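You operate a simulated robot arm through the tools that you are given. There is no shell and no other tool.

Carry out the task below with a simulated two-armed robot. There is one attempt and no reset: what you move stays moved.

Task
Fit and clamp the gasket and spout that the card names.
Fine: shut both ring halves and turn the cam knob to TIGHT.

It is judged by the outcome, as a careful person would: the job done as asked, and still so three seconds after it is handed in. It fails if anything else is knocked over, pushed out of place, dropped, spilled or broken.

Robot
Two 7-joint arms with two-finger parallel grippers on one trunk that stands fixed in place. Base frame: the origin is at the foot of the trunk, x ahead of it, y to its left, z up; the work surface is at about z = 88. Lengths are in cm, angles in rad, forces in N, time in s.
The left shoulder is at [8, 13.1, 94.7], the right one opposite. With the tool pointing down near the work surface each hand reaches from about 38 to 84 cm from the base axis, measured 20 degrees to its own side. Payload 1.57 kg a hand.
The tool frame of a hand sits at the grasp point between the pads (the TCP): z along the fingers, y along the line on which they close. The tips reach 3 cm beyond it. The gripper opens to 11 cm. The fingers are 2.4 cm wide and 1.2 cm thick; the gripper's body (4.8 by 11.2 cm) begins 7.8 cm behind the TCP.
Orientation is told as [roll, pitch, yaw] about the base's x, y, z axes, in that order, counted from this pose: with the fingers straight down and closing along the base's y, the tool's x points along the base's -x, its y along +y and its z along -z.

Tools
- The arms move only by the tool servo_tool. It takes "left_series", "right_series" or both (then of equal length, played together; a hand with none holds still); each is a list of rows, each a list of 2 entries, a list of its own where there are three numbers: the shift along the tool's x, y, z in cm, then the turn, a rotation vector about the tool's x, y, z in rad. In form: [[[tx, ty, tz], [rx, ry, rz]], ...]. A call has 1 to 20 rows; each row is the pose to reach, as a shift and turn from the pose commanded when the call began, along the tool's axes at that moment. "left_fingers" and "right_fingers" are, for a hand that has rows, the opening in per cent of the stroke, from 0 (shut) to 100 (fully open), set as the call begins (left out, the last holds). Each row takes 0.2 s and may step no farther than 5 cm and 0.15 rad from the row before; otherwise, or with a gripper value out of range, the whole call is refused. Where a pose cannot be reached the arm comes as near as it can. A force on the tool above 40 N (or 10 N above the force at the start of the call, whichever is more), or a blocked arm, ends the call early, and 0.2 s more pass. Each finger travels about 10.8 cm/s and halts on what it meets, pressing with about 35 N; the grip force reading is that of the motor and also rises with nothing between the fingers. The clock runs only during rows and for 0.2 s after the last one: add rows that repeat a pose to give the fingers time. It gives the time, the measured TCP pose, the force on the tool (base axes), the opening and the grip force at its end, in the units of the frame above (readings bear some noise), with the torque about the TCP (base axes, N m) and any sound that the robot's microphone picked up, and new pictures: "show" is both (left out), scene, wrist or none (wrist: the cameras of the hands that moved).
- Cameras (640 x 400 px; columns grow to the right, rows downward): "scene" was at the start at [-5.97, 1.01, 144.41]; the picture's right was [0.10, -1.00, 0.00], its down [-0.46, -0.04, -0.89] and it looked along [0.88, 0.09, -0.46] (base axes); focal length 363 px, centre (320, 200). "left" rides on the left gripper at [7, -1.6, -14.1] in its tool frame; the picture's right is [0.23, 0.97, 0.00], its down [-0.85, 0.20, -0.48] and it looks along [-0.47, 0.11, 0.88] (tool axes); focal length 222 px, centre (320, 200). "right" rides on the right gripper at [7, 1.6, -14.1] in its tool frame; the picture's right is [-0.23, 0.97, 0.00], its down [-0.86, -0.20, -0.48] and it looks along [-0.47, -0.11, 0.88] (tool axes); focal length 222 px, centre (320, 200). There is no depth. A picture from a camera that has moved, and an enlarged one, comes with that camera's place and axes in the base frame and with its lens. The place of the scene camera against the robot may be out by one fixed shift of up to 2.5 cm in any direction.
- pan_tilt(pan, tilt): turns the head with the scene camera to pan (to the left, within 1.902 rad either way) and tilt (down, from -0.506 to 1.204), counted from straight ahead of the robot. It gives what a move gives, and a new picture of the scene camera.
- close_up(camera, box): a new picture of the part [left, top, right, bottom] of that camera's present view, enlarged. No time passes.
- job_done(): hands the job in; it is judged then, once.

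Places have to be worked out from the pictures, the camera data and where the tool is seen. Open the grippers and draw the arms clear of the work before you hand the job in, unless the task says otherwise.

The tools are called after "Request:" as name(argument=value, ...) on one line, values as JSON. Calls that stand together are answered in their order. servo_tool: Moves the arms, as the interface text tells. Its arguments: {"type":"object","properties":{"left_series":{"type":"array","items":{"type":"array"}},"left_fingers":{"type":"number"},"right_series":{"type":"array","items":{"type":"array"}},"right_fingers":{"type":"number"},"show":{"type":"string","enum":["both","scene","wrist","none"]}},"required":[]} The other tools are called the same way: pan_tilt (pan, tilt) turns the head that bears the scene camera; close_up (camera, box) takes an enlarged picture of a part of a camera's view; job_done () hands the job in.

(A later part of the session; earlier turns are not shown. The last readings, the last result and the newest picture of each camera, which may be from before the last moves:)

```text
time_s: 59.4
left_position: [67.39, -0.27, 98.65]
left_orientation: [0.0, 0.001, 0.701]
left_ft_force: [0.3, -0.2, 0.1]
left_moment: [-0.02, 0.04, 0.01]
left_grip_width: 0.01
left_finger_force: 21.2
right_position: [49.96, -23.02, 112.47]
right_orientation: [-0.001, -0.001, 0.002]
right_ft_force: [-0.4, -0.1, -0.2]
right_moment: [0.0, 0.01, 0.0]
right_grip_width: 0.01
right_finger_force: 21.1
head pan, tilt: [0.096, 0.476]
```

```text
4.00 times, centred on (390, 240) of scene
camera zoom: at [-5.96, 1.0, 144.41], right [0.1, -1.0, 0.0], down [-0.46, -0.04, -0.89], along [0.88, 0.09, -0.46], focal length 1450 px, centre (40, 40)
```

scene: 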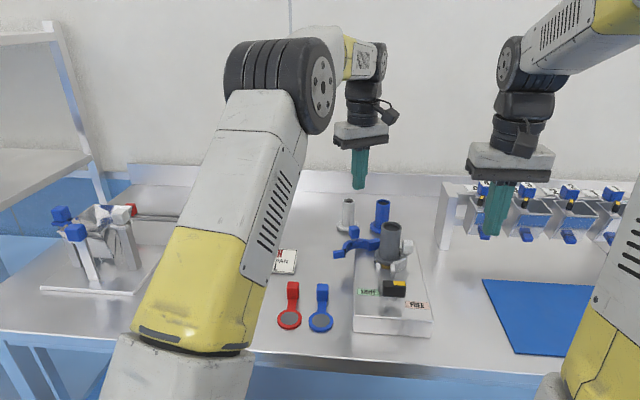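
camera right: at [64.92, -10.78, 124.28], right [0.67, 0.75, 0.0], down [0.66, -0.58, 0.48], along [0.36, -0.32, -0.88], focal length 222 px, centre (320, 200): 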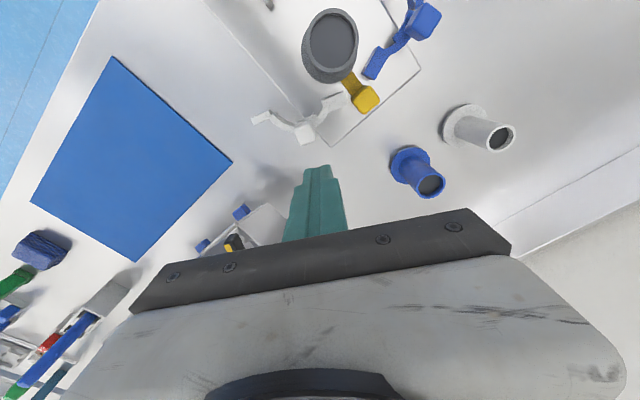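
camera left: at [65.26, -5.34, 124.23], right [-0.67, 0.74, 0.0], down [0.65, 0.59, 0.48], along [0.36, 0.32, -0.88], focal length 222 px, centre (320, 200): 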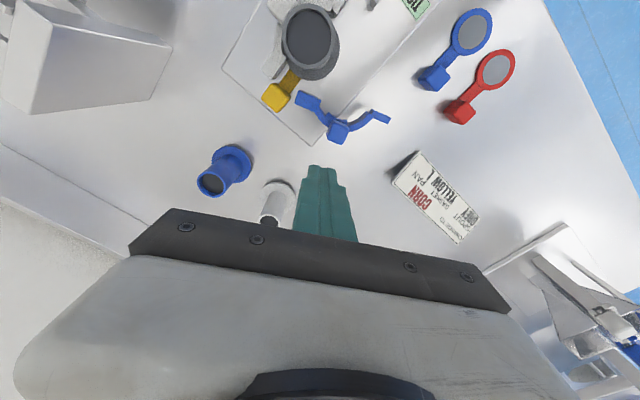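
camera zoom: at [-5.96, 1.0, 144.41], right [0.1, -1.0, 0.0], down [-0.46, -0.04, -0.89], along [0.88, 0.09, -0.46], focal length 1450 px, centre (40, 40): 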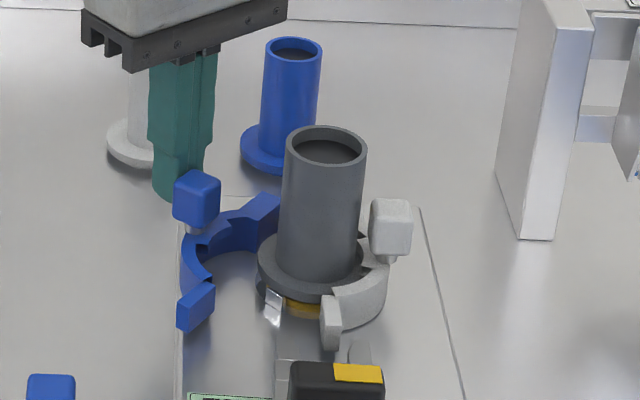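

Working well. I continue with the mirrored second part, keeping slightly further outward.

Request:
servo_tool(left_series=[[[0.37, 0.25, 0], [0, 0, -0.04]], [[0.745, 0.45, 0], [0, 0, -0.08]], [[1.16, 0.6, 0], [0, 0, -0.12]], [[1.566, 0.72, 0], [0, 0, -0.16]], [[2.0, 0.77, 0], [0, 0, -0.2]], [[2.0, 0.77, 0], [0, 0, -0.2]]], show="none")

Request:
close_up(camera="left", box=[200, 30, 440, 210])

Request:
close_up(camera="scene", box=[350, 210, 430, 290])

```text
time_s: 60.8
left_position: [65.26, -0.75, 98.63]
left_orientation: [0.0, 0.0, 0.903]
left_ft_force: [0.4, -0.4, -0.1]
left_moment: [-0.02, -0.01, -0.01]
left_grip_width: 0.0
left_finger_force: 21.3
right_position: [50.02, -22.93, 112.39]
right_orientation: [0.0, 0.001, 0.002]
right_ft_force: [0.3, -0.6, -0.4]
right_moment: [-0.04, 0.0, 0.01]
right_grip_width: 0.02
right_finger_force: 21.6
head pan, tilt: [0.096, 0.476]
```

```text
2.22 times, centred on (320, 120) of left
camera zoom: at [62.17, -7.2, 112.69], right [-0.9, 0.43, 0.0], down [0.37, 0.79, 0.48], along [0.2, 0.43, -0.88], focal length 494 px, centre (320, 378)
```

zoom: 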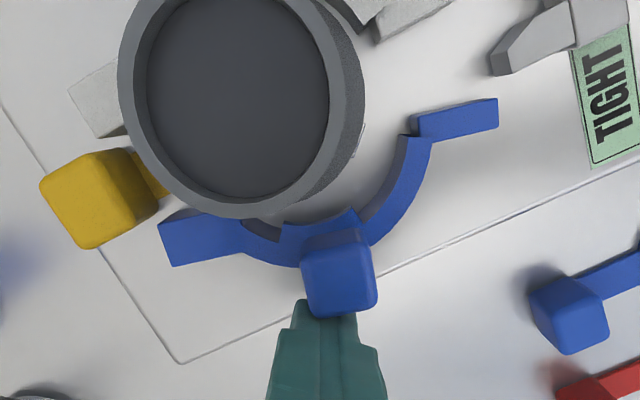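

```text
5.00 times, centred on (390, 250) of scene
camera zoom: at [-5.96, 1.0, 144.41], right [0.1, -1.0, 0.0], down [-0.46, -0.04, -0.89], along [0.88, 0.09, -0.46], focal length 1813 px, centre (-30, -50)
```

zoom: 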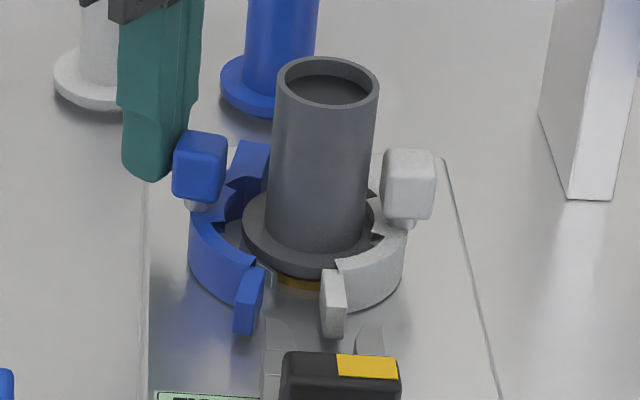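

Same again for the third stretch.

Request:
servo_tool(left_series=[[[0.29, 0.07, 0], [0, 0, -0.03]], [[0.576, 0.13, 0], [0, 0, -0.06]], [[0.85, 0.17, 0], [0, 0, -0.09]], [[1.116, 0.2, 0], [0, 0, -0.12]], [[1.116, 0.2, 0], [0, 0, -0.12]]], show="none")

Request:
close_up(camera="scene", box=[350, 210, 430, 290])

```text
time_s: 62.0
left_position: [64.48, -1.65, 98.57]
left_orientation: [0.0, -0.001, 1.021]
left_ft_force: [0.6, 0.4, 0.1]
left_moment: [-0.02, -0.01, 0.02]
left_grip_width: 0.0
left_finger_force: 21.8
right_position: [50.0, -22.84, 112.43]
right_orientation: [0.0, 0.0, 0.001]
right_ft_force: [0.7, 0.3, 0.0]
right_moment: [0.01, -0.01, -0.03]
right_grip_width: 0.0
right_finger_force: 21.3
head pan, tilt: [0.096, 0.476]
```

```text
5.00 times, centred on (390, 250) of scene
camera zoom: at [-5.96, 1.0, 144.41], right [0.1, -1.0, 0.0], down [-0.46, -0.04, -0.89], along [0.88, 0.09, -0.46], focal length 1813 px, centre (-30, -50)
```

zoom: 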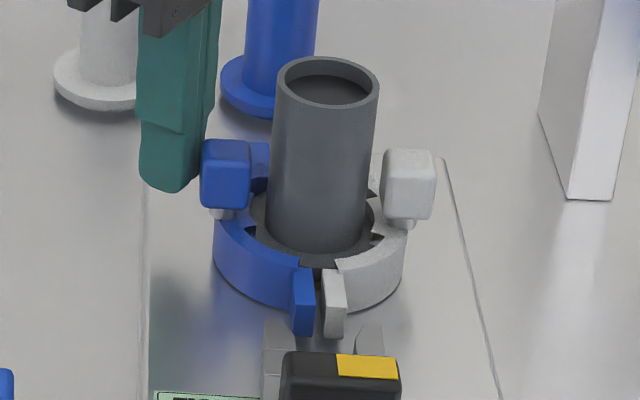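

Only a small gap remains between the lugs. I push the last bit until it meets resistance.

Request:
servo_tool(left_series=[[[0.15, 0.04, 0], [0, 0, -0.02]], [[0.3, 0.08, 0], [0, 0, -0.04]], [[0.45, 0.1, 0], [0, 0, -0.06]], [[0.6, 0.12, 0], [0, 0, -0.08]], [[0.6, 0.12, 0], [0, 0, -0.08]]], show="none")

Request:
close_up(camera="scene", box=[350, 210, 430, 290])

Request:
close_up(camera="left", box=[180, 20, 440, 210])

```text
time_s: 63.2
left_position: [64.19, -1.53, 98.61]
left_orientation: [-0.001, -0.001, 1.104]
left_ft_force: [13.3, 17.3, -0.4]
left_moment: [0.14, -0.2, 0.16]
left_grip_width: 0.0
left_finger_force: 21.0
right_position: [50.11, -22.81, 112.46]
right_orientation: [-0.001, 0.001, 0.002]
right_ft_force: [-0.3, 0.7, -0.1]
right_moment: [0.05, 0.01, 0.0]
right_grip_width: 0.0
right_finger_force: 21.0
head pan, tilt: [0.096, 0.476]
```

```text
5.00 times, centred on (390, 250) of scene
camera zoom: at [-5.89, 1.08, 144.41], right [0.1, -1.0, 0.0], down [-0.46, -0.04, -0.89], along [0.88, 0.09, -0.46], focal length 1813 px, centre (-30, -50)
```

zoom: 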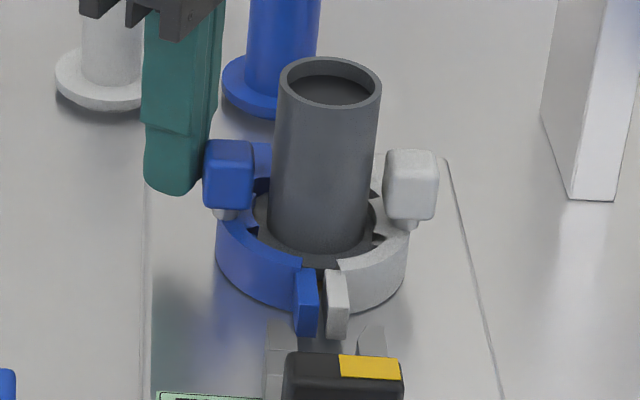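

```text
2.11 times, centred on (310, 115) of left
camera zoom: at [62.52, -8.59, 112.68], right [-0.97, 0.24, 0.0], down [0.21, 0.85, 0.48], along [0.11, 0.47, -0.88], focal length 468 px, centre (341, 379)
```

zoom: 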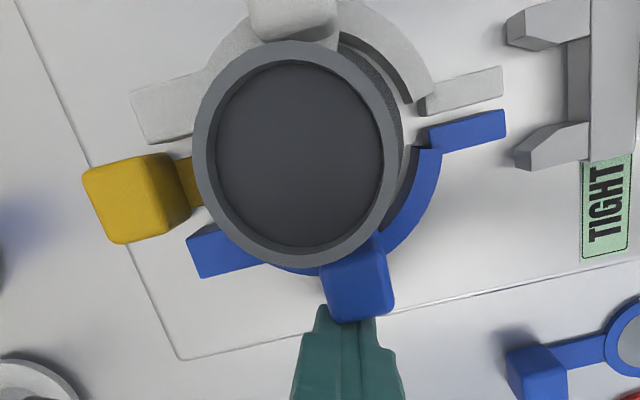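

Both lugs now stand side by side and the blue half pushes back at its stop (22 N). I withdraw the left hand, and look at whether both halves stay and at the fork and knob.

Request:
servo_tool(left_series=[[[-1, 0, 0], [0, 0, 0]], [[-2, 0, -0.5], [0, 0, 0]], [[-2.5, 0, -4], [0, 0, 0]], [[-2.5, 0, -8], [0, 0, 0.1]], [[-2.5, 0, -12], [0, 0, 0.23]], [[-4.2, 3.7, -14], [0, 0, 0.36]], [[-5.9, 7.4, -14], [0, 0, 0.49]], [[-7.6, 11.2, -14], [0, 0, 0.62]], [[-9.3, 14.9, -14], [0, 0, 0.75]], [[-11, 18.6, -14], [0, 0, 0.88]], [[-12.7, 22.4, -14], [0, 0, 1.0]], [[-12.7, 22.4, -14], [0, 0, 1.1]]], show="scene")

Request:
close_up(camera="scene", box=[350, 220, 430, 290])

Request:
close_up(camera="scene", box=[350, 260, 440, 320])

Request:
close_up(camera="left", box=[60, 40, 220, 200])

Request:
close_up(camera="right", box=[370, 80, 520, 220])

```text
time_s: 65.8
left_position: [49.89, 19.37, 112.83]
left_orientation: [0.003, -0.001, -0.002]
left_ft_force: [-0.3, -0.6, -0.2]
left_moment: [-0.01, -0.01, 0.05]
left_grip_width: 0.0
left_finger_force: 21.3
right_position: [50.09, -23.02, 112.44]
right_orientation: [-0.001, 0.001, 0.002]
right_ft_force: [-0.8, -0.5, -1.0]
right_moment: [-0.02, 0.0, -0.02]
right_grip_width: 0.0
right_finger_force: 22.1
head pan, tilt: [0.096, 0.476]
```

scene: 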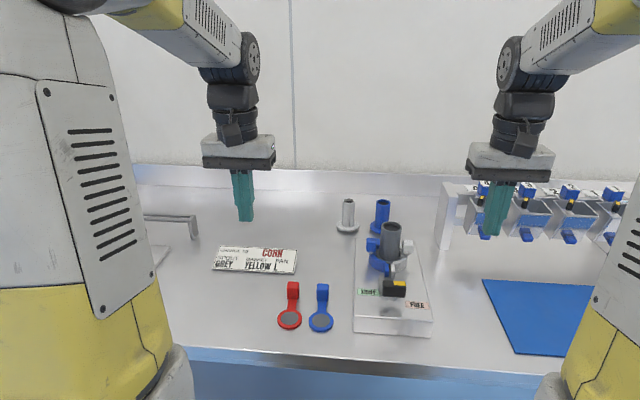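

```text
5.71 times, centred on (390, 255) of scene
camera zoom: at [-5.97, 1.01, 144.41], right [0.1, -1.0, 0.0], down [-0.46, -0.04, -0.89], along [0.88, 0.09, -0.46], focal length 2072 px, centre (-80, -114)
```

zoom: 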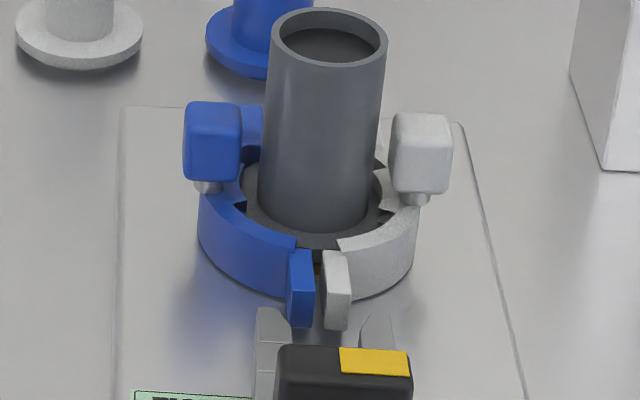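

```text
6.67 times, centred on (395, 290) of scene
camera zoom: at [-5.97, 1.01, 144.41], right [0.1, -1.0, 0.0], down [-0.46, -0.04, -0.89], along [0.88, 0.09, -0.46], focal length 2417 px, centre (-180, -400)
```

zoom: 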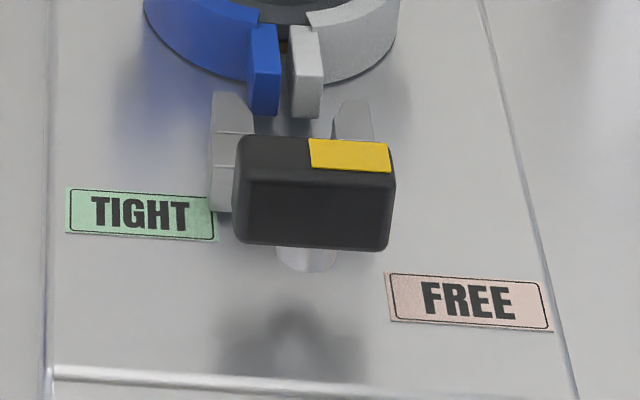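

```text
2.50 times, centred on (140, 120) of left
camera zoom: at [42.9, 17.89, 126.86], right [-0.23, 0.97, 0.0], down [0.86, 0.2, 0.48], along [0.47, 0.11, -0.88], focal length 555 px, centre (770, 400)
```

zoom: 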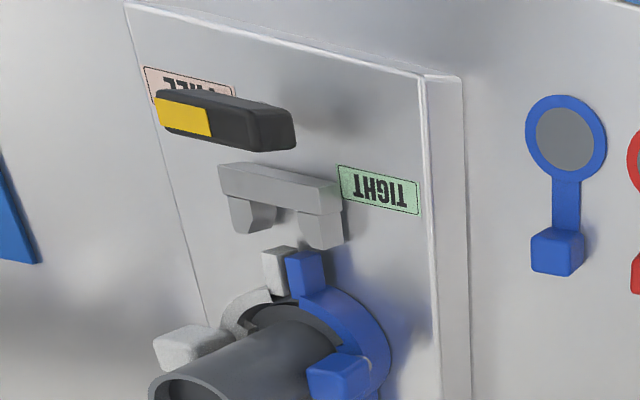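

```text
2.86 times, centred on (445, 150) of right
camera zoom: at [42.99, -21.41, 126.68], right [0.23, 0.97, 0.0], down [0.86, -0.2, 0.48], along [0.47, -0.11, -0.88], focal length 635 px, centre (-37, 343)
```

zoom: 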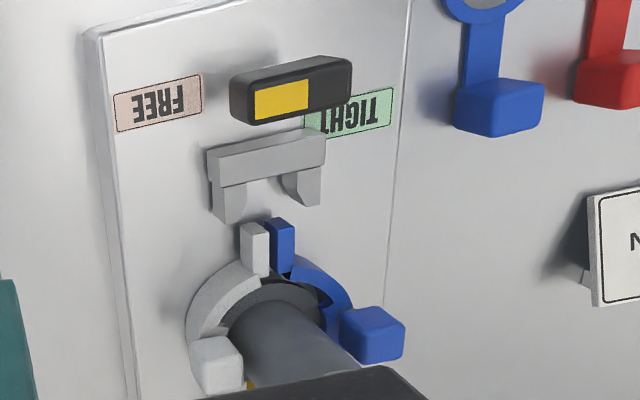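

Both halves stay shut with lugs side by side in front of the fork. The knob bar is centred at ≈[50.15,-8.05], top z≈97, its yellow end pointing at FREE (≈265°); TIGHT lies at ≈66°. I bring the right hand over it, turned so the fingers close across the bar.

Request:
servo_tool(right_series=[[[0, 1.2, 0], [0, 0, 0.14]], [[0, 2.5, 0], [0, 0, 0.28]], [[0, 3.8, 0], [0, 0, 0.42]], [[0, 5, 0], [0, 0, 0.56]], [[0, 6.3, 0], [0, 0, 0.7]], [[0, 7.5, 0], [0, 0, 0.84]], [[0, 8.8, 0], [0, 0, 0.98]], [[0, 10, 0], [0, 0, 1.12]], [[0, 11.3, 0], [0, 0, 1.26]], [[0, 12.6, 0], [0, 0, 1.4]], [[-0.05, 13.8, 1], [0, 0, 1.54]], [[-0.12, 14.87, 3], [0, 0, 1.66]], [[-0.12, 14.87, 6], [0, 0, 1.66]], [[-0.12, 14.87, 6], [0, 0, 1.66]]], right_fingers=45)

Request:
close_up(camera="right", box=[200, 60, 440, 230])

Request:
close_up(camera="scene", box=[340, 220, 460, 330])

Request:
close_up(camera="left", box=[60, 40, 200, 140])

```text
time_s: 68.8
left_position: [49.96, 19.4, 112.84]
left_orientation: [-0.001, 0.001, 0.0]
left_ft_force: [-0.2, 0.2, -0.4]
left_moment: [0.0, -0.03, 0.03]
left_grip_width: 0.0
left_finger_force: 20.9
right_position: [49.97, -8.19, 106.44]
right_orientation: [0.0, -0.001, -1.66]
right_ft_force: [-0.1, -0.2, 0.2]
right_moment: [0.03, -0.01, 0.02]
right_grip_width: 4.95
right_finger_force: 0.1
head pan, tilt: [0.096, 0.476]
camera right: at [52.15, -1.42, 120.65], right [0.95, -0.31, 0.0], down [-0.27, -0.83, 0.48], along [-0.15, -0.45, -0.88], focal length 222 px, centre (320, 200)
```

scene: 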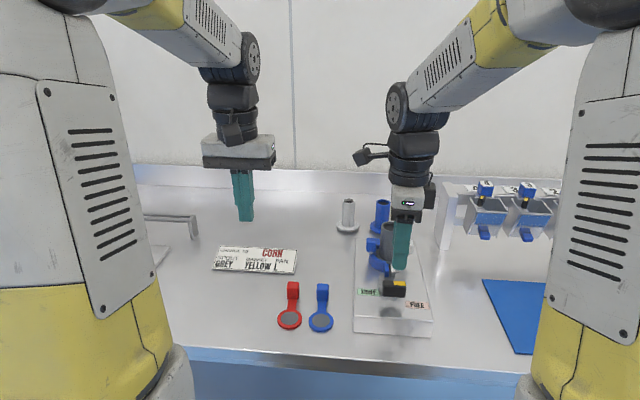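
right: 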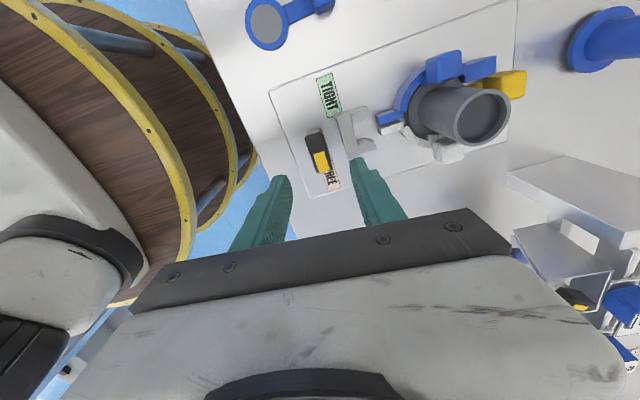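

```text
2.35 times, centred on (320, 145) of right
camera zoom: at [52.15, -1.42, 120.65], right [0.95, -0.31, 0.0], down [-0.27, -0.83, 0.48], along [-0.15, -0.45, -0.88], focal length 523 px, centre (320, 329)
```

zoom: 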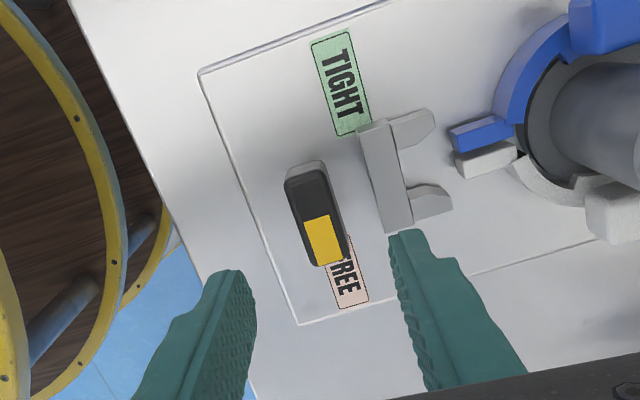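

```text
3.64 times, centred on (400, 275) of scene
camera zoom: at [-5.97, 1.01, 144.41], right [0.1, -1.0, 0.0], down [-0.46, -0.04, -0.89], along [0.88, 0.09, -0.46], focal length 1318 px, centre (29, -73)
```

zoom: 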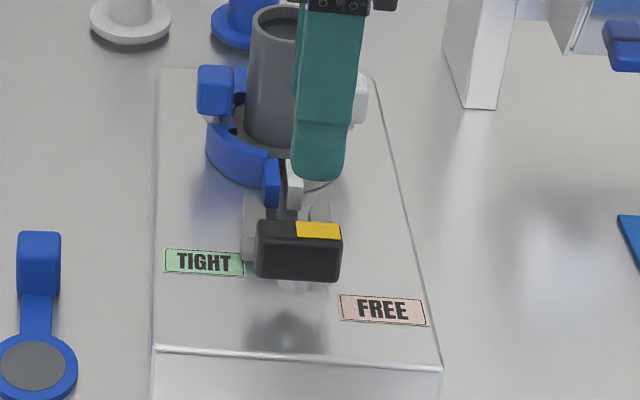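

```text
4.00 times, centred on (130, 90) of left
camera zoom: at [42.93, 17.87, 126.86], right [-0.23, 0.97, 0.0], down [0.85, 0.2, 0.48], along [0.47, 0.11, -0.88], focal length 888 px, centre (1080, 640)
```

zoom: 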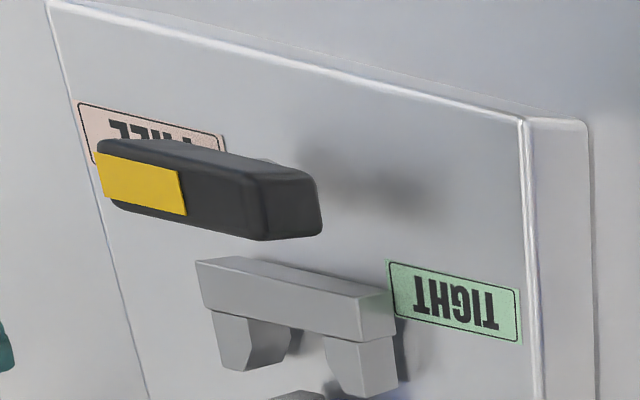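

From above, the bar is centred under the hand, lying exactly along y (yellow at −y, FREE at 270°); TIGHT is at ≈62°, i.e. ~150° counter-clockwise via the fork side. I narrow the fingers and lower them around the bar.

Request:
servo_tool(right_series=[[[0, 0, 2], [0, 0, -0.08]], [[0, 0, 4.5], [0, 0, -0.08]], [[0, 0, 6.5], [0, 0, -0.08]], [[0, 0, 7.7], [0, 0, -0.08]], [[0, 0, 8.35], [0, 0, -0.08]], [[0, 0, 8.35], [0, 0, -0.08]]], right_fingers=35, show="none")

Request:
close_up(camera="right", box=[200, 60, 440, 230])

Request:
close_up(camera="scene", box=[350, 240, 440, 320])

Request:
close_up(camera="left", box=[40, 30, 200, 140])

```text
time_s: 70.2
left_position: [49.97, 19.46, 112.8]
left_orientation: [0.001, 0.001, 0.002]
left_ft_force: [0.8, -0.3, -0.2]
left_moment: [0.0, 0.02, -0.01]
left_grip_width: 0.02
left_finger_force: 21.6
right_position: [50.01, -7.95, 97.95]
right_orientation: [0.001, 0.001, -1.579]
right_ft_force: [-1.3, 0.0, -0.7]
right_moment: [-0.01, -0.02, 0.02]
right_grip_width: 3.87
right_finger_force: 0.0
head pan, tilt: [0.096, 0.476]
```

```text
2.35 times, centred on (320, 145) of right
camera zoom: at [51.63, -1.06, 112.22], right [0.97, -0.23, 0.0], down [-0.21, -0.85, 0.48], along [-0.11, -0.47, -0.88], focal length 523 px, centre (320, 329)
```

zoom: 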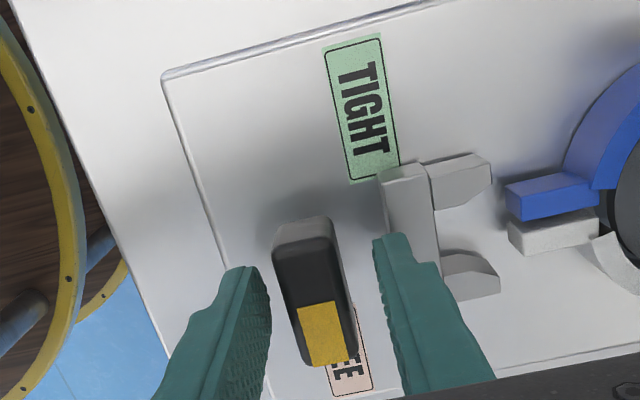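

```text
5.00 times, centred on (395, 280) of scene
camera zoom: at [-5.96, 1.01, 144.41], right [0.1, -1.0, 0.0], down [-0.46, -0.04, -0.89], along [0.88, 0.09, -0.46], focal length 1813 px, centre (-55, -200)
```

zoom: 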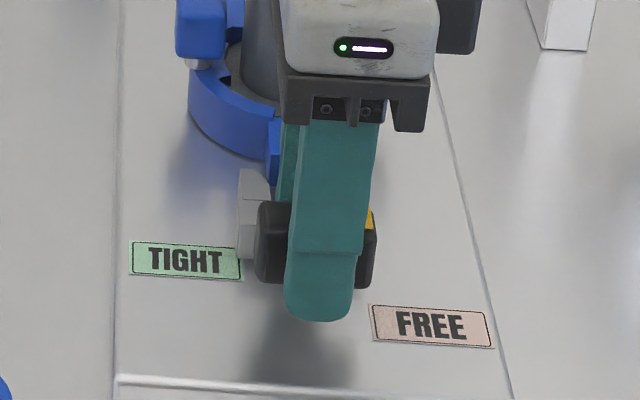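

```text
3.64 times, centred on (120, 85) of left
camera zoom: at [42.93, 17.87, 126.86], right [-0.23, 0.97, 0.0], down [0.85, 0.2, 0.48], along [0.47, 0.11, -0.88], focal length 808 px, centre (1047, 618)
```

zoom: 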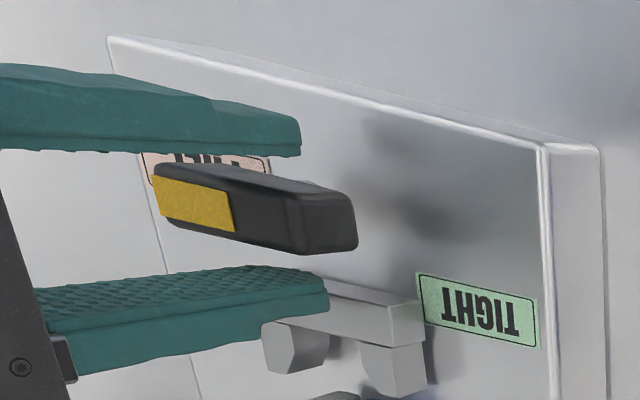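

The bar lies between the pads, well centred and clear of the fork. I close on it.

Request:
servo_tool(right_series=[[[0, 0, 0], [0, 0, 0]], [[0, 0, 0], [0, 0, 0]], [[0, 0, 0], [0, 0, 0]]], right_fingers=0, show="none")

Request:
servo_tool(right_series=[[[0, 0, 0], [0, 0, -0.08]], [[0, 0, 0], [0, 0, -0.16]], [[0, 0, 0], [0, 0, -0.24]], [[0, 0, 0], [0, 0, -0.24]]], show="none")

Request:
close_up(camera="right", box=[200, 60, 440, 230])

Request:
close_up(camera="left", box=[40, 30, 200, 140])

```text
time_s: 71.0
left_position: [49.95, 19.31, 112.89]
left_orientation: [0.0, -0.001, 0.0]
left_ft_force: [0.9, 0.4, -0.5]
left_moment: [0.03, 0.0, -0.01]
left_grip_width: 0.0
left_finger_force: 21.4
right_position: [49.97, -7.85, 98.04]
right_orientation: [-0.001, 0.0, -1.578]
right_ft_force: [-9.2, 0.2, -5.2]
right_moment: [-0.16, -0.55, 0.61]
right_grip_width: 1.97
right_finger_force: 33.3
head pan, tilt: [0.096, 0.476]
```

```text
time_s: 72.0
left_position: [49.79, 19.43, 112.74]
left_orientation: [0.001, 0.0, 0.002]
left_ft_force: [0.0, -0.2, 0.2]
left_moment: [-0.02, 0.01, 0.03]
left_grip_width: 0.0
left_finger_force: 21.4
right_position: [49.95, -7.92, 98.04]
right_orientation: [-0.003, 0.001, -1.337]
right_ft_force: [-14.8, 9.5, -19.4]
right_moment: [0.34, -0.38, 0.05]
right_grip_width: 1.99
right_finger_force: 33.8
head pan, tilt: [0.096, 0.476]
```

```text
2.35 times, centred on (320, 145) of right
camera zoom: at [49.85, -0.89, 112.29], right [1.0, 0.0, 0.0], down [0.0, -0.88, 0.48], along [0.0, -0.48, -0.88], focal length 523 px, centre (320, 329)
```

zoom: 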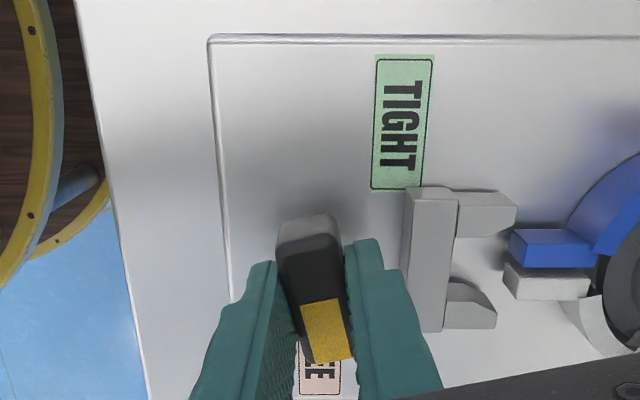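

```text
3.64 times, centred on (120, 85) of left
camera zoom: at [42.91, 17.9, 126.86], right [-0.23, 0.97, 0.0], down [0.85, 0.2, 0.48], along [0.47, 0.11, -0.88], focal length 808 px, centre (1047, 618)
```

zoom: 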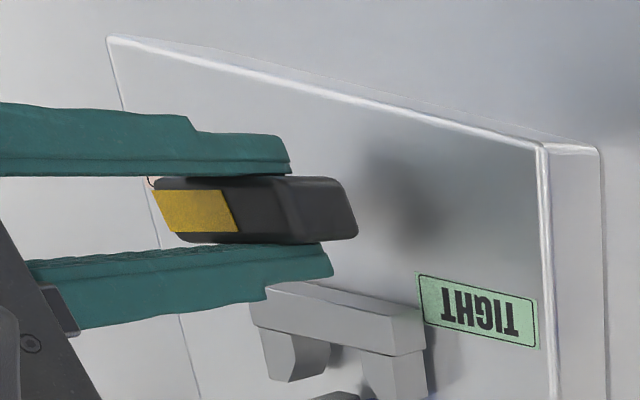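

The knob turns with the grip at little torque, CCW being the free direction. There are side loads from small misalignment, so I ease the hand by about 0.1 cm in −x/+y and down, then read forces.

Request:
servo_tool(right_series=[[[0.1, -0.1, 0.12], [0, 0, 0]], [[0.1, -0.1, 0.12], [0, 0, 0]]], show="none")

```text
time_s: 72.6
left_position: [49.89, 19.38, 112.75]
left_orientation: [0.001, 0.0, 0.001]
left_ft_force: [-0.3, -0.7, -0.2]
left_moment: [0.01, 0.0, 0.0]
left_grip_width: 0.0
left_finger_force: 21.7
right_position: [49.95, -7.91, 98.12]
right_orientation: [0.0, -0.001, -1.339]
right_ft_force: [-12.4, 3.0, -6.6]
right_moment: [0.37, 0.4, -0.01]
right_grip_width: 1.95
right_finger_force: 34.0
head pan, tilt: [0.096, 0.476]
```

Loads dropped; one more small −x trim, then I turn another 0.4 rad.

Request:
servo_tool(right_series=[[[0.06, -0.12, 0.06], [0, 0, 0]], [[0.06, -0.12, 0.06], [0, 0, -0.1]], [[0.06, -0.12, 0.06], [0, 0, -0.2]], [[0.06, -0.12, 0.06], [0, 0, -0.3]], [[0.06, -0.12, 0.06], [0, 0, -0.4]], [[0.06, -0.12, 0.06], [0, 0, -0.4]]], show="none")

Request:
close_up(camera="right", box=[200, 60, 440, 230])

```text
time_s: 74.0
left_position: [49.92, 19.39, 112.74]
left_orientation: [0.001, 0.0, 0.001]
left_ft_force: [1.0, 0.6, -0.5]
left_moment: [0.01, 0.03, 0.01]
left_grip_width: 0.01
left_finger_force: 21.6
right_position: [49.95, -7.97, 98.03]
right_orientation: [0.002, -0.002, -0.936]
right_ft_force: [-0.6, -6.7, 23.1]
right_moment: [-0.45, 0.27, 0.02]
right_grip_width: 1.99
right_finger_force: 33.5
head pan, tilt: [0.096, 0.476]
```

```text
2.35 times, centred on (320, 145) of right
camera zoom: at [46.97, -1.46, 112.18], right [0.92, 0.39, 0.0], down [0.34, -0.81, 0.48], along [0.19, -0.44, -0.88], focal length 523 px, centre (320, 329)
```

zoom: 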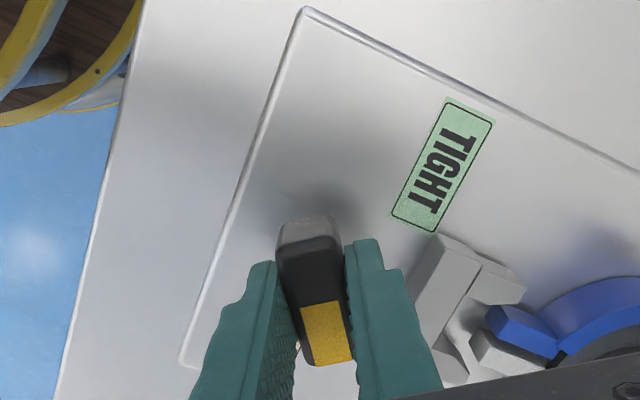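

The knob follows to ~307°. The clamping loads the hand vertically, so I open the fingers just a hair (caging the bar instead of squeezing), lift 0.15 cm, and keep turning.

Request:
servo_tool(right_series=[[[0, 0, -0.15], [0, 0, 0]], [[0, 0, -0.15], [0, 0, 0]]], right_fingers=21, show="none")

Request:
servo_tool(right_series=[[[0, 0, 0], [0, 0, -0.1]], [[0, 0, 0], [0, 0, -0.2]], [[0, 0, 0], [0, 0, -0.3]], [[0, 0, 0], [0, 0, -0.4]], [[0, 0, 0], [0, 0, -0.5]], [[0, 0, 0], [0, 0, -0.5]]], show="none")

Request:
close_up(camera="right", box=[200, 60, 440, 230])

Request:
close_up(camera="scene", box=[350, 230, 440, 310])

```text
time_s: 74.6
left_position: [49.91, 19.36, 112.83]
left_orientation: [0.001, 0.0, 0.0]
left_ft_force: [-0.3, 0.5, 0.1]
left_moment: [-0.02, 0.02, 0.01]
left_grip_width: 0.0
left_finger_force: 21.1
right_position: [49.89, -7.9, 98.1]
right_orientation: [0.001, 0.0, -0.939]
right_ft_force: [-0.4, 0.5, 0.3]
right_moment: [0.0, 0.0, 0.02]
right_grip_width: 2.28
right_finger_force: 0.0
head pan, tilt: [0.096, 0.476]
```

```text
time_s: 76.0
left_position: [49.92, 19.34, 112.85]
left_orientation: [0.0, 0.0, 0.0]
left_ft_force: [-0.7, -0.5, 0.0]
left_moment: [0.0, 0.0, 0.0]
left_grip_width: 0.0
left_finger_force: 20.6
right_position: [49.78, -7.99, 98.24]
right_orientation: [0.0, 0.0, -0.436]
right_ft_force: [0.6, -0.2, -0.1]
right_moment: [0.01, 0.01, -0.02]
right_grip_width: 2.29
right_finger_force: 0.0
head pan, tilt: [0.096, 0.476]
```

```text
2.35 times, centred on (320, 145) of right
camera zoom: at [44.11, -3.55, 112.39], right [0.62, 0.79, 0.0], down [0.69, -0.54, 0.48], along [0.38, -0.3, -0.88], focal length 523 px, centre (320, 329)
```

zoom: 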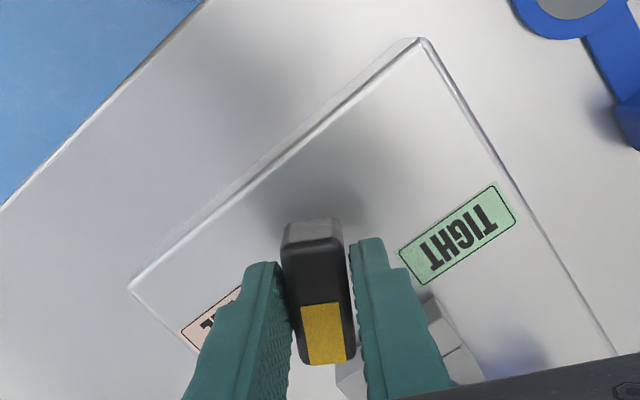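

```text
5.00 times, centred on (395, 270) of scene
camera zoom: at [-5.97, 1.01, 144.41], right [0.1, -1.0, 0.0], down [-0.46, -0.04, -0.89], along [0.88, 0.09, -0.46], focal length 1813 px, centre (-55, -150)
```

zoom: 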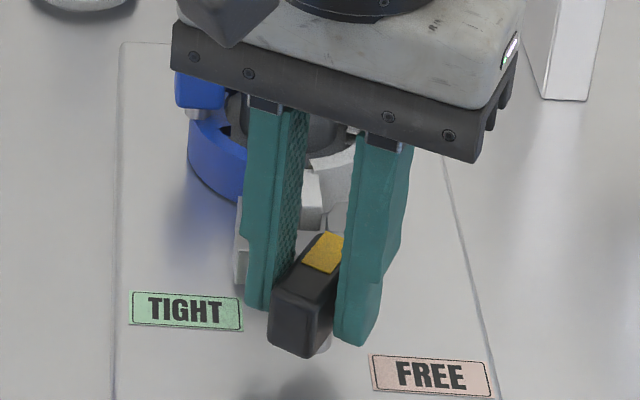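

The knob turns freely and the fork is advancing. I continue another 0.7 rad.

Request:
servo_tool(right_series=[[[0, 0, 0], [0, 0, -0.1]], [[0, 0, 0], [0, 0, -0.2]], [[0, 0, 0], [0, 0, -0.3]], [[0, 0, 0], [0, 0, -0.4]], [[0, 0, 0], [0, 0, -0.5]], [[0, 0, 0], [0, 0, -0.6]], [[0, 0, 0], [0, 0, -0.7]], [[0, 0, 0], [0, 0, -0.7]]], show="none")

Request:
close_up(camera="right", box=[200, 60, 440, 230])

Request:
close_up(camera="scene", box=[350, 230, 440, 310])

Request:
close_up(camera="left", box=[40, 30, 240, 190])

```text
time_s: 77.8
left_position: [49.92, 19.31, 112.75]
left_orientation: [0.0, -0.001, 0.0]
left_ft_force: [0.0, 1.3, -0.1]
left_moment: [0.05, -0.02, 0.03]
left_grip_width: 0.03
left_finger_force: 21.5
right_position: [49.76, -8.07, 98.03]
right_orientation: [0.0, 0.002, 0.259]
right_ft_force: [-2.2, -3.1, 3.8]
right_moment: [-0.1, 0.23, -0.88]
right_grip_width: 2.64
right_finger_force: 37.8
head pan, tilt: [0.096, 0.476]
```

```text
2.35 times, centred on (320, 145) of right
camera zoom: at [42.6, -8.28, 112.31], right [-0.03, 1.0, 0.0], down [0.88, 0.03, 0.48], along [0.48, 0.01, -0.88], focal length 523 px, centre (320, 329)
```

zoom: 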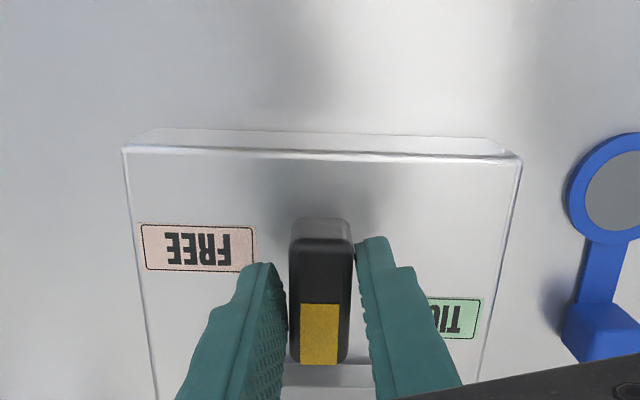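

```text
5.00 times, centred on (395, 270) of scene
camera zoom: at [-5.98, 0.99, 144.41], right [0.1, -1.0, 0.0], down [-0.46, -0.04, -0.89], along [0.88, 0.09, -0.46], focal length 1813 px, centre (-55, -150)
```

zoom: 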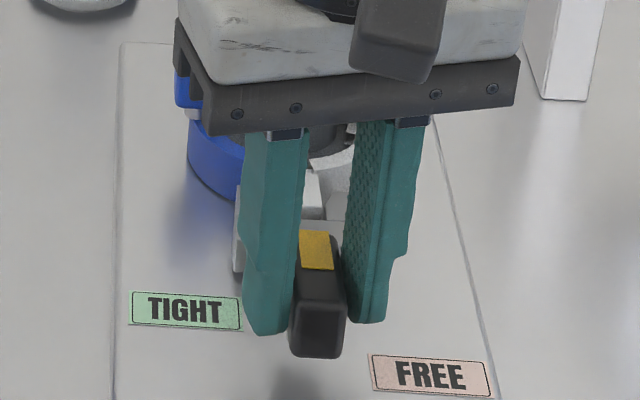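

```text
2.50 times, centred on (140, 110) of left
camera zoom: at [42.92, 17.85, 126.87], right [-0.23, 0.97, 0.0], down [0.85, 0.2, 0.48], along [0.47, 0.11, -0.88], focal length 555 px, centre (770, 425)
```

zoom: 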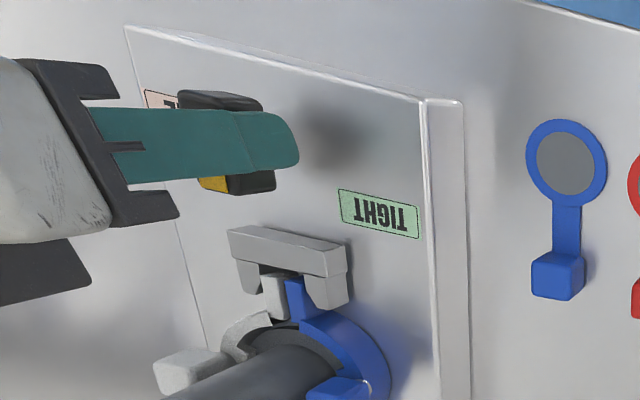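

The bar has stopped at about 0° (pointing at the port) with 0.9 N·m on it and the fingers being wedged open; the fork's jaws have reached the lugs. I zoom in on the jaws and lugs before applying more torque.

Request:
close_up(camera="left", box=[120, 105, 190, 165])

Request:
close_up(camera="scene", box=[375, 245, 420, 285])

Request:
servo_tool(right_series=[[[0, 0, 0], [0, 0, 0.1]], [[0, 0, 0], [0, 0, 0.2]], [[0, 0, 0], [0, 0, 0.2]]], show="none")

Request:
close_up(camera="left", box=[60, 60, 200, 170])

```text
6.67 times, centred on (155, 135) of left
camera zoom: at [42.92, 17.85, 126.87], right [-0.23, 0.97, 0.0], down [0.85, 0.2, 0.48], along [0.47, 0.11, -0.88], focal length 1481 px, centre (1420, 633)
```

zoom: 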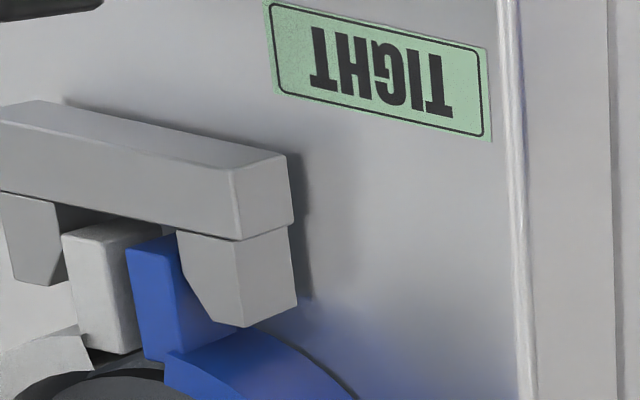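

```text
10.00 times, centred on (398, 265) of scene
camera zoom: at [-5.98, 0.99, 144.41], right [0.1, -1.0, 0.0], down [-0.46, -0.04, -0.89], along [0.88, 0.09, -0.46], focal length 3626 px, centre (-455, -450)
```

zoom: 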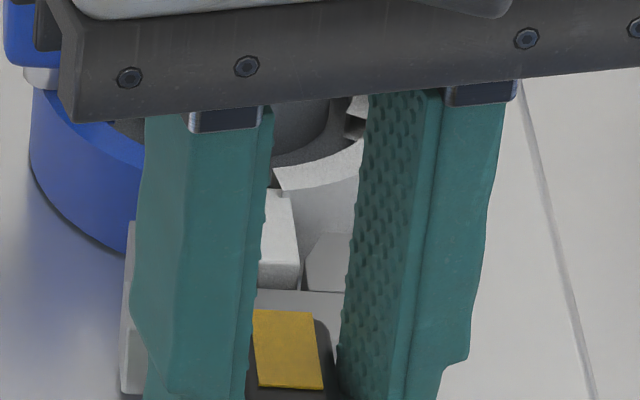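

```text
time_s: 78.6
left_position: [49.98, 19.49, 112.73]
left_orientation: [0.0, 0.001, 0.002]
left_ft_force: [0.3, 0.1, 0.2]
left_moment: [0.04, 0.03, 0.0]
left_grip_width: 0.03
left_finger_force: 21.4
right_position: [49.89, -7.99, 98.06]
right_orientation: [0.0, 0.0, 0.062]
right_ft_force: [0.7, 0.5, 0.0]
right_moment: [0.01, -0.01, 0.0]
right_grip_width: 2.3
right_finger_force: 0.1
head pan, tilt: [0.096, 0.476]
```

```text
3.64 times, centred on (130, 115) of left
camera zoom: at [42.93, 17.87, 126.86], right [-0.23, 0.97, 0.0], down [0.85, 0.2, 0.48], along [0.47, 0.11, -0.88], focal length 808 px, centre (1011, 509)
```

zoom: 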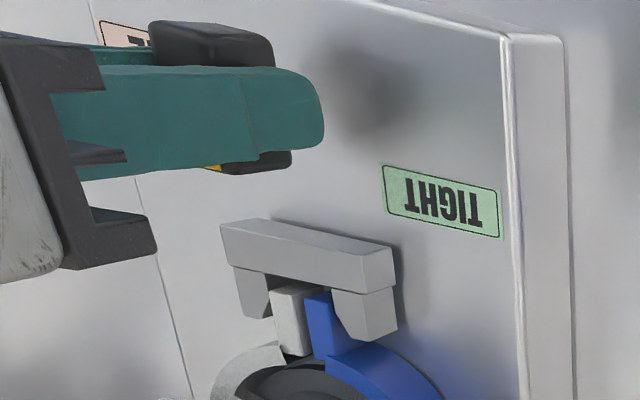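

The jaws' tapered faces now wedge on the lugs, so more torque is needed. Turning further with the fingers closing hard lets the pads' edges bear nearer the bar ends for greater leverage; I close fully and turn on, watching the knob.

Request:
servo_tool(right_series=[[[0, 0, 0], [0, 0, 0]], [[0, 0, 0], [0, 0, -0.08]], [[0, 0, 0], [0, 0, -0.16]], [[0, 0, 0], [0, 0, -0.24]], [[0, 0, 0], [0, 0, -0.32]], [[0, 0, 0], [0, 0, -0.4]], [[0, 0, 0], [0, 0, -0.4]]], right_fingers=0, show="none")

Request:
close_up(camera="right", box=[200, 60, 440, 230])

Request:
close_up(camera="left", box=[120, 105, 190, 165])

```text
time_s: 80.2
left_position: [49.94, 19.31, 112.83]
left_orientation: [0.001, -0.001, 0.0]
left_ft_force: [0.2, 0.0, -0.5]
left_moment: [0.0, 0.0, -0.01]
left_grip_width: 0.01
left_finger_force: 21.5
right_position: [49.7, -7.91, 97.88]
right_orientation: [0.001, 0.002, 0.46]
right_ft_force: [-3.4, -11.1, 0.5]
right_moment: [-0.15, 0.38, -2.25]
right_grip_width: 3.28
right_finger_force: 40.7
head pan, tilt: [0.096, 0.476]
```

```text
2.35 times, centred on (320, 145) of right
camera zoom: at [42.78, -9.7, 112.28], right [-0.23, 0.97, 0.0], down [0.86, 0.2, 0.48], along [0.46, 0.11, -0.88], focal length 523 px, centre (320, 329)
```

zoom: 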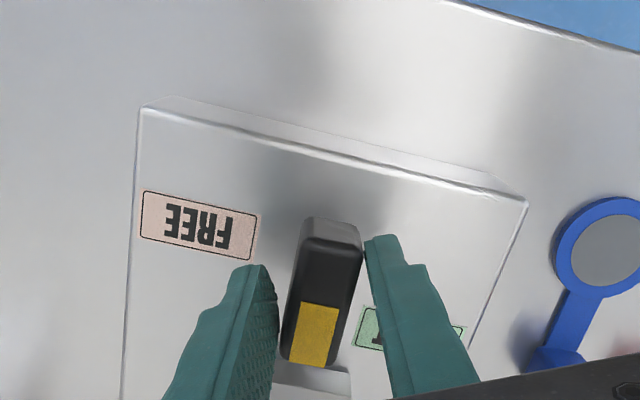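

```text
6.67 times, centred on (155, 135) of left
camera zoom: at [42.92, 17.81, 126.87], right [-0.23, 0.97, 0.0], down [0.85, 0.2, 0.48], along [0.47, 0.11, -0.88], focal length 1481 px, centre (1420, 633)
```

zoom: 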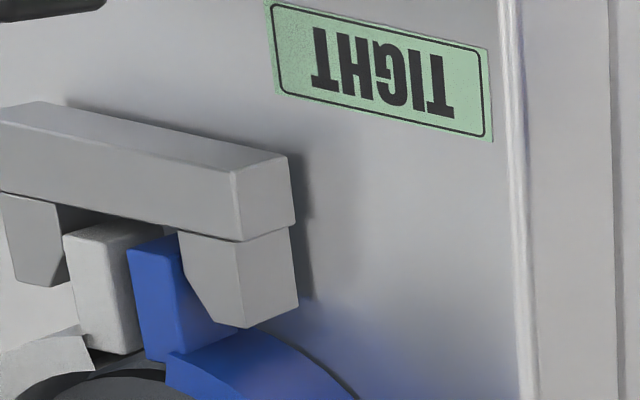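

Even 2.25 N·m does not move it, so something blocks rather than just wedges. I stop forcing, unwind the hand, open it and lift away, to inspect the ring, hinges and gasket tab from above.

Request:
servo_tool(right_series=[[[0, 0, 0], [0, 0, 0.1]], [[0, 0, 0], [0, 0, 0.2]], [[0, 0, 0], [0, 0, 0.3]], [[0, 0, 0], [0, 0, 0.4]], [[0, 0, 0], [0, 0, 0.4]]], right_fingers=36, show="none")

Request:
servo_tool(right_series=[[[0, 0, -2], [0, 0, 0]], [[0, 0, -5], [0, 0, 0]], [[0, 0, -9], [0, 0, 0]], [[0, 0, -13], [0, 0, 0]], [[0, -4, -14], [0, 0, 0]], [[0, -8, -14], [0, 0, 0]], [[0, -12, -14], [0, 0, 0]], [[0, -15, -14], [0, 0, 0]], [[0, -15, -14], [0, 0, 0]]], show="scene")

Request:
close_up(camera="scene", box=[355, 225, 425, 295])

Request:
close_up(camera="scene", box=[375, 250, 415, 285])

Request:
close_up(camera="right", box=[360, 60, 540, 230])

```text
time_s: 81.4
left_position: [49.78, 19.4, 112.86]
left_orientation: [0.001, 0.001, -0.001]
left_ft_force: [0.1, -0.6, 0.2]
left_moment: [0.02, -0.03, 0.01]
left_grip_width: 0.02
left_finger_force: 21.5
right_position: [49.84, -7.98, 98.06]
right_orientation: [0.001, 0.0, 0.059]
right_ft_force: [-0.3, 0.2, 0.6]
right_moment: [0.02, 0.02, 0.02]
right_grip_width: 3.96
right_finger_force: 0.2
head pan, tilt: [0.096, 0.476]
```

```text
time_s: 83.4
left_position: [49.85, 19.38, 112.8]
left_orientation: [0.001, 0.0, 0.001]
left_ft_force: [-0.2, 0.1, -0.3]
left_moment: [0.01, 0.03, -0.01]
left_grip_width: 0.0
left_finger_force: 21.5
right_position: [50.82, -23.14, 111.94]
right_orientation: [-0.001, -0.001, 0.061]
right_ft_force: [0.1, 0.4, 0.4]
right_moment: [-0.01, 0.0, 0.05]
right_grip_width: 3.95
right_finger_force: 0.0
head pan, tilt: [0.096, 0.476]
```

scene: 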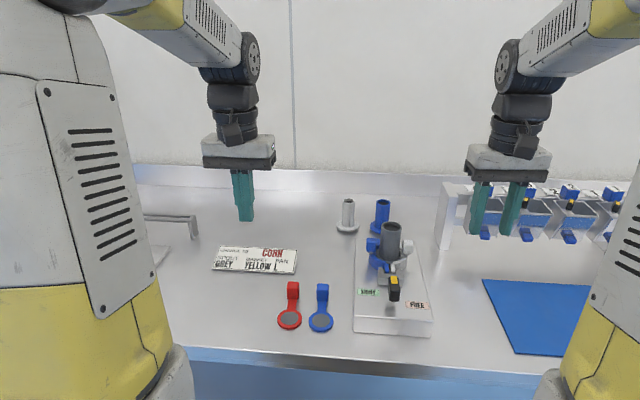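

```text
5.71 times, centred on (390, 260) of scene
camera zoom: at [-5.97, 1.01, 144.41], right [0.1, -1.0, 0.0], down [-0.46, -0.04, -0.89], along [0.88, 0.09, -0.46], focal length 2072 px, centre (-80, -143)
```

zoom: 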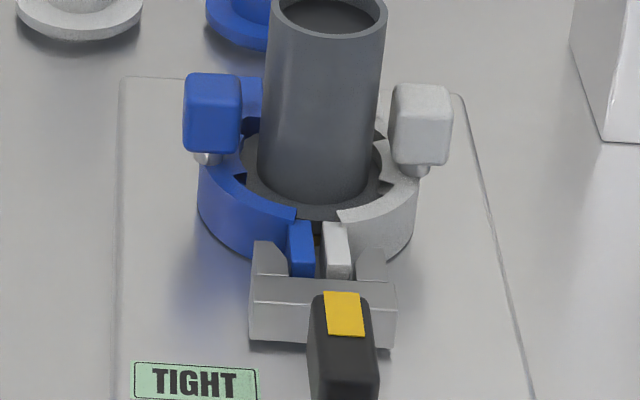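

```text
11.43 times, centred on (395, 268) of scene
camera zoom: at [-5.97, 1.01, 144.41], right [0.1, -1.0, 0.0], down [-0.46, -0.04, -0.89], along [0.88, 0.09, -0.46], focal length 4144 px, centre (-537, -571)
```

zoom: 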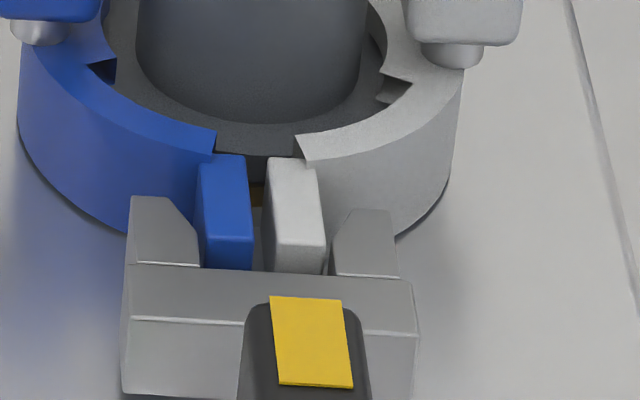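

```text
2.35 times, centred on (450, 145) of right
camera zoom: at [43.69, -21.91, 126.25], right [0.17, 0.99, 0.0], down [0.87, -0.15, 0.48], along [0.47, -0.08, -0.88], focal length 523 px, centre (14, 329)
```

zoom: 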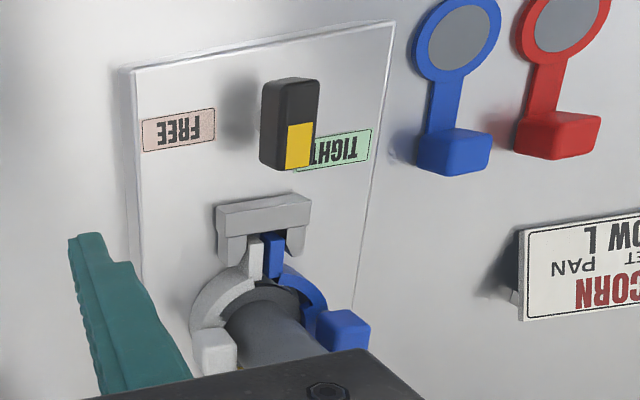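

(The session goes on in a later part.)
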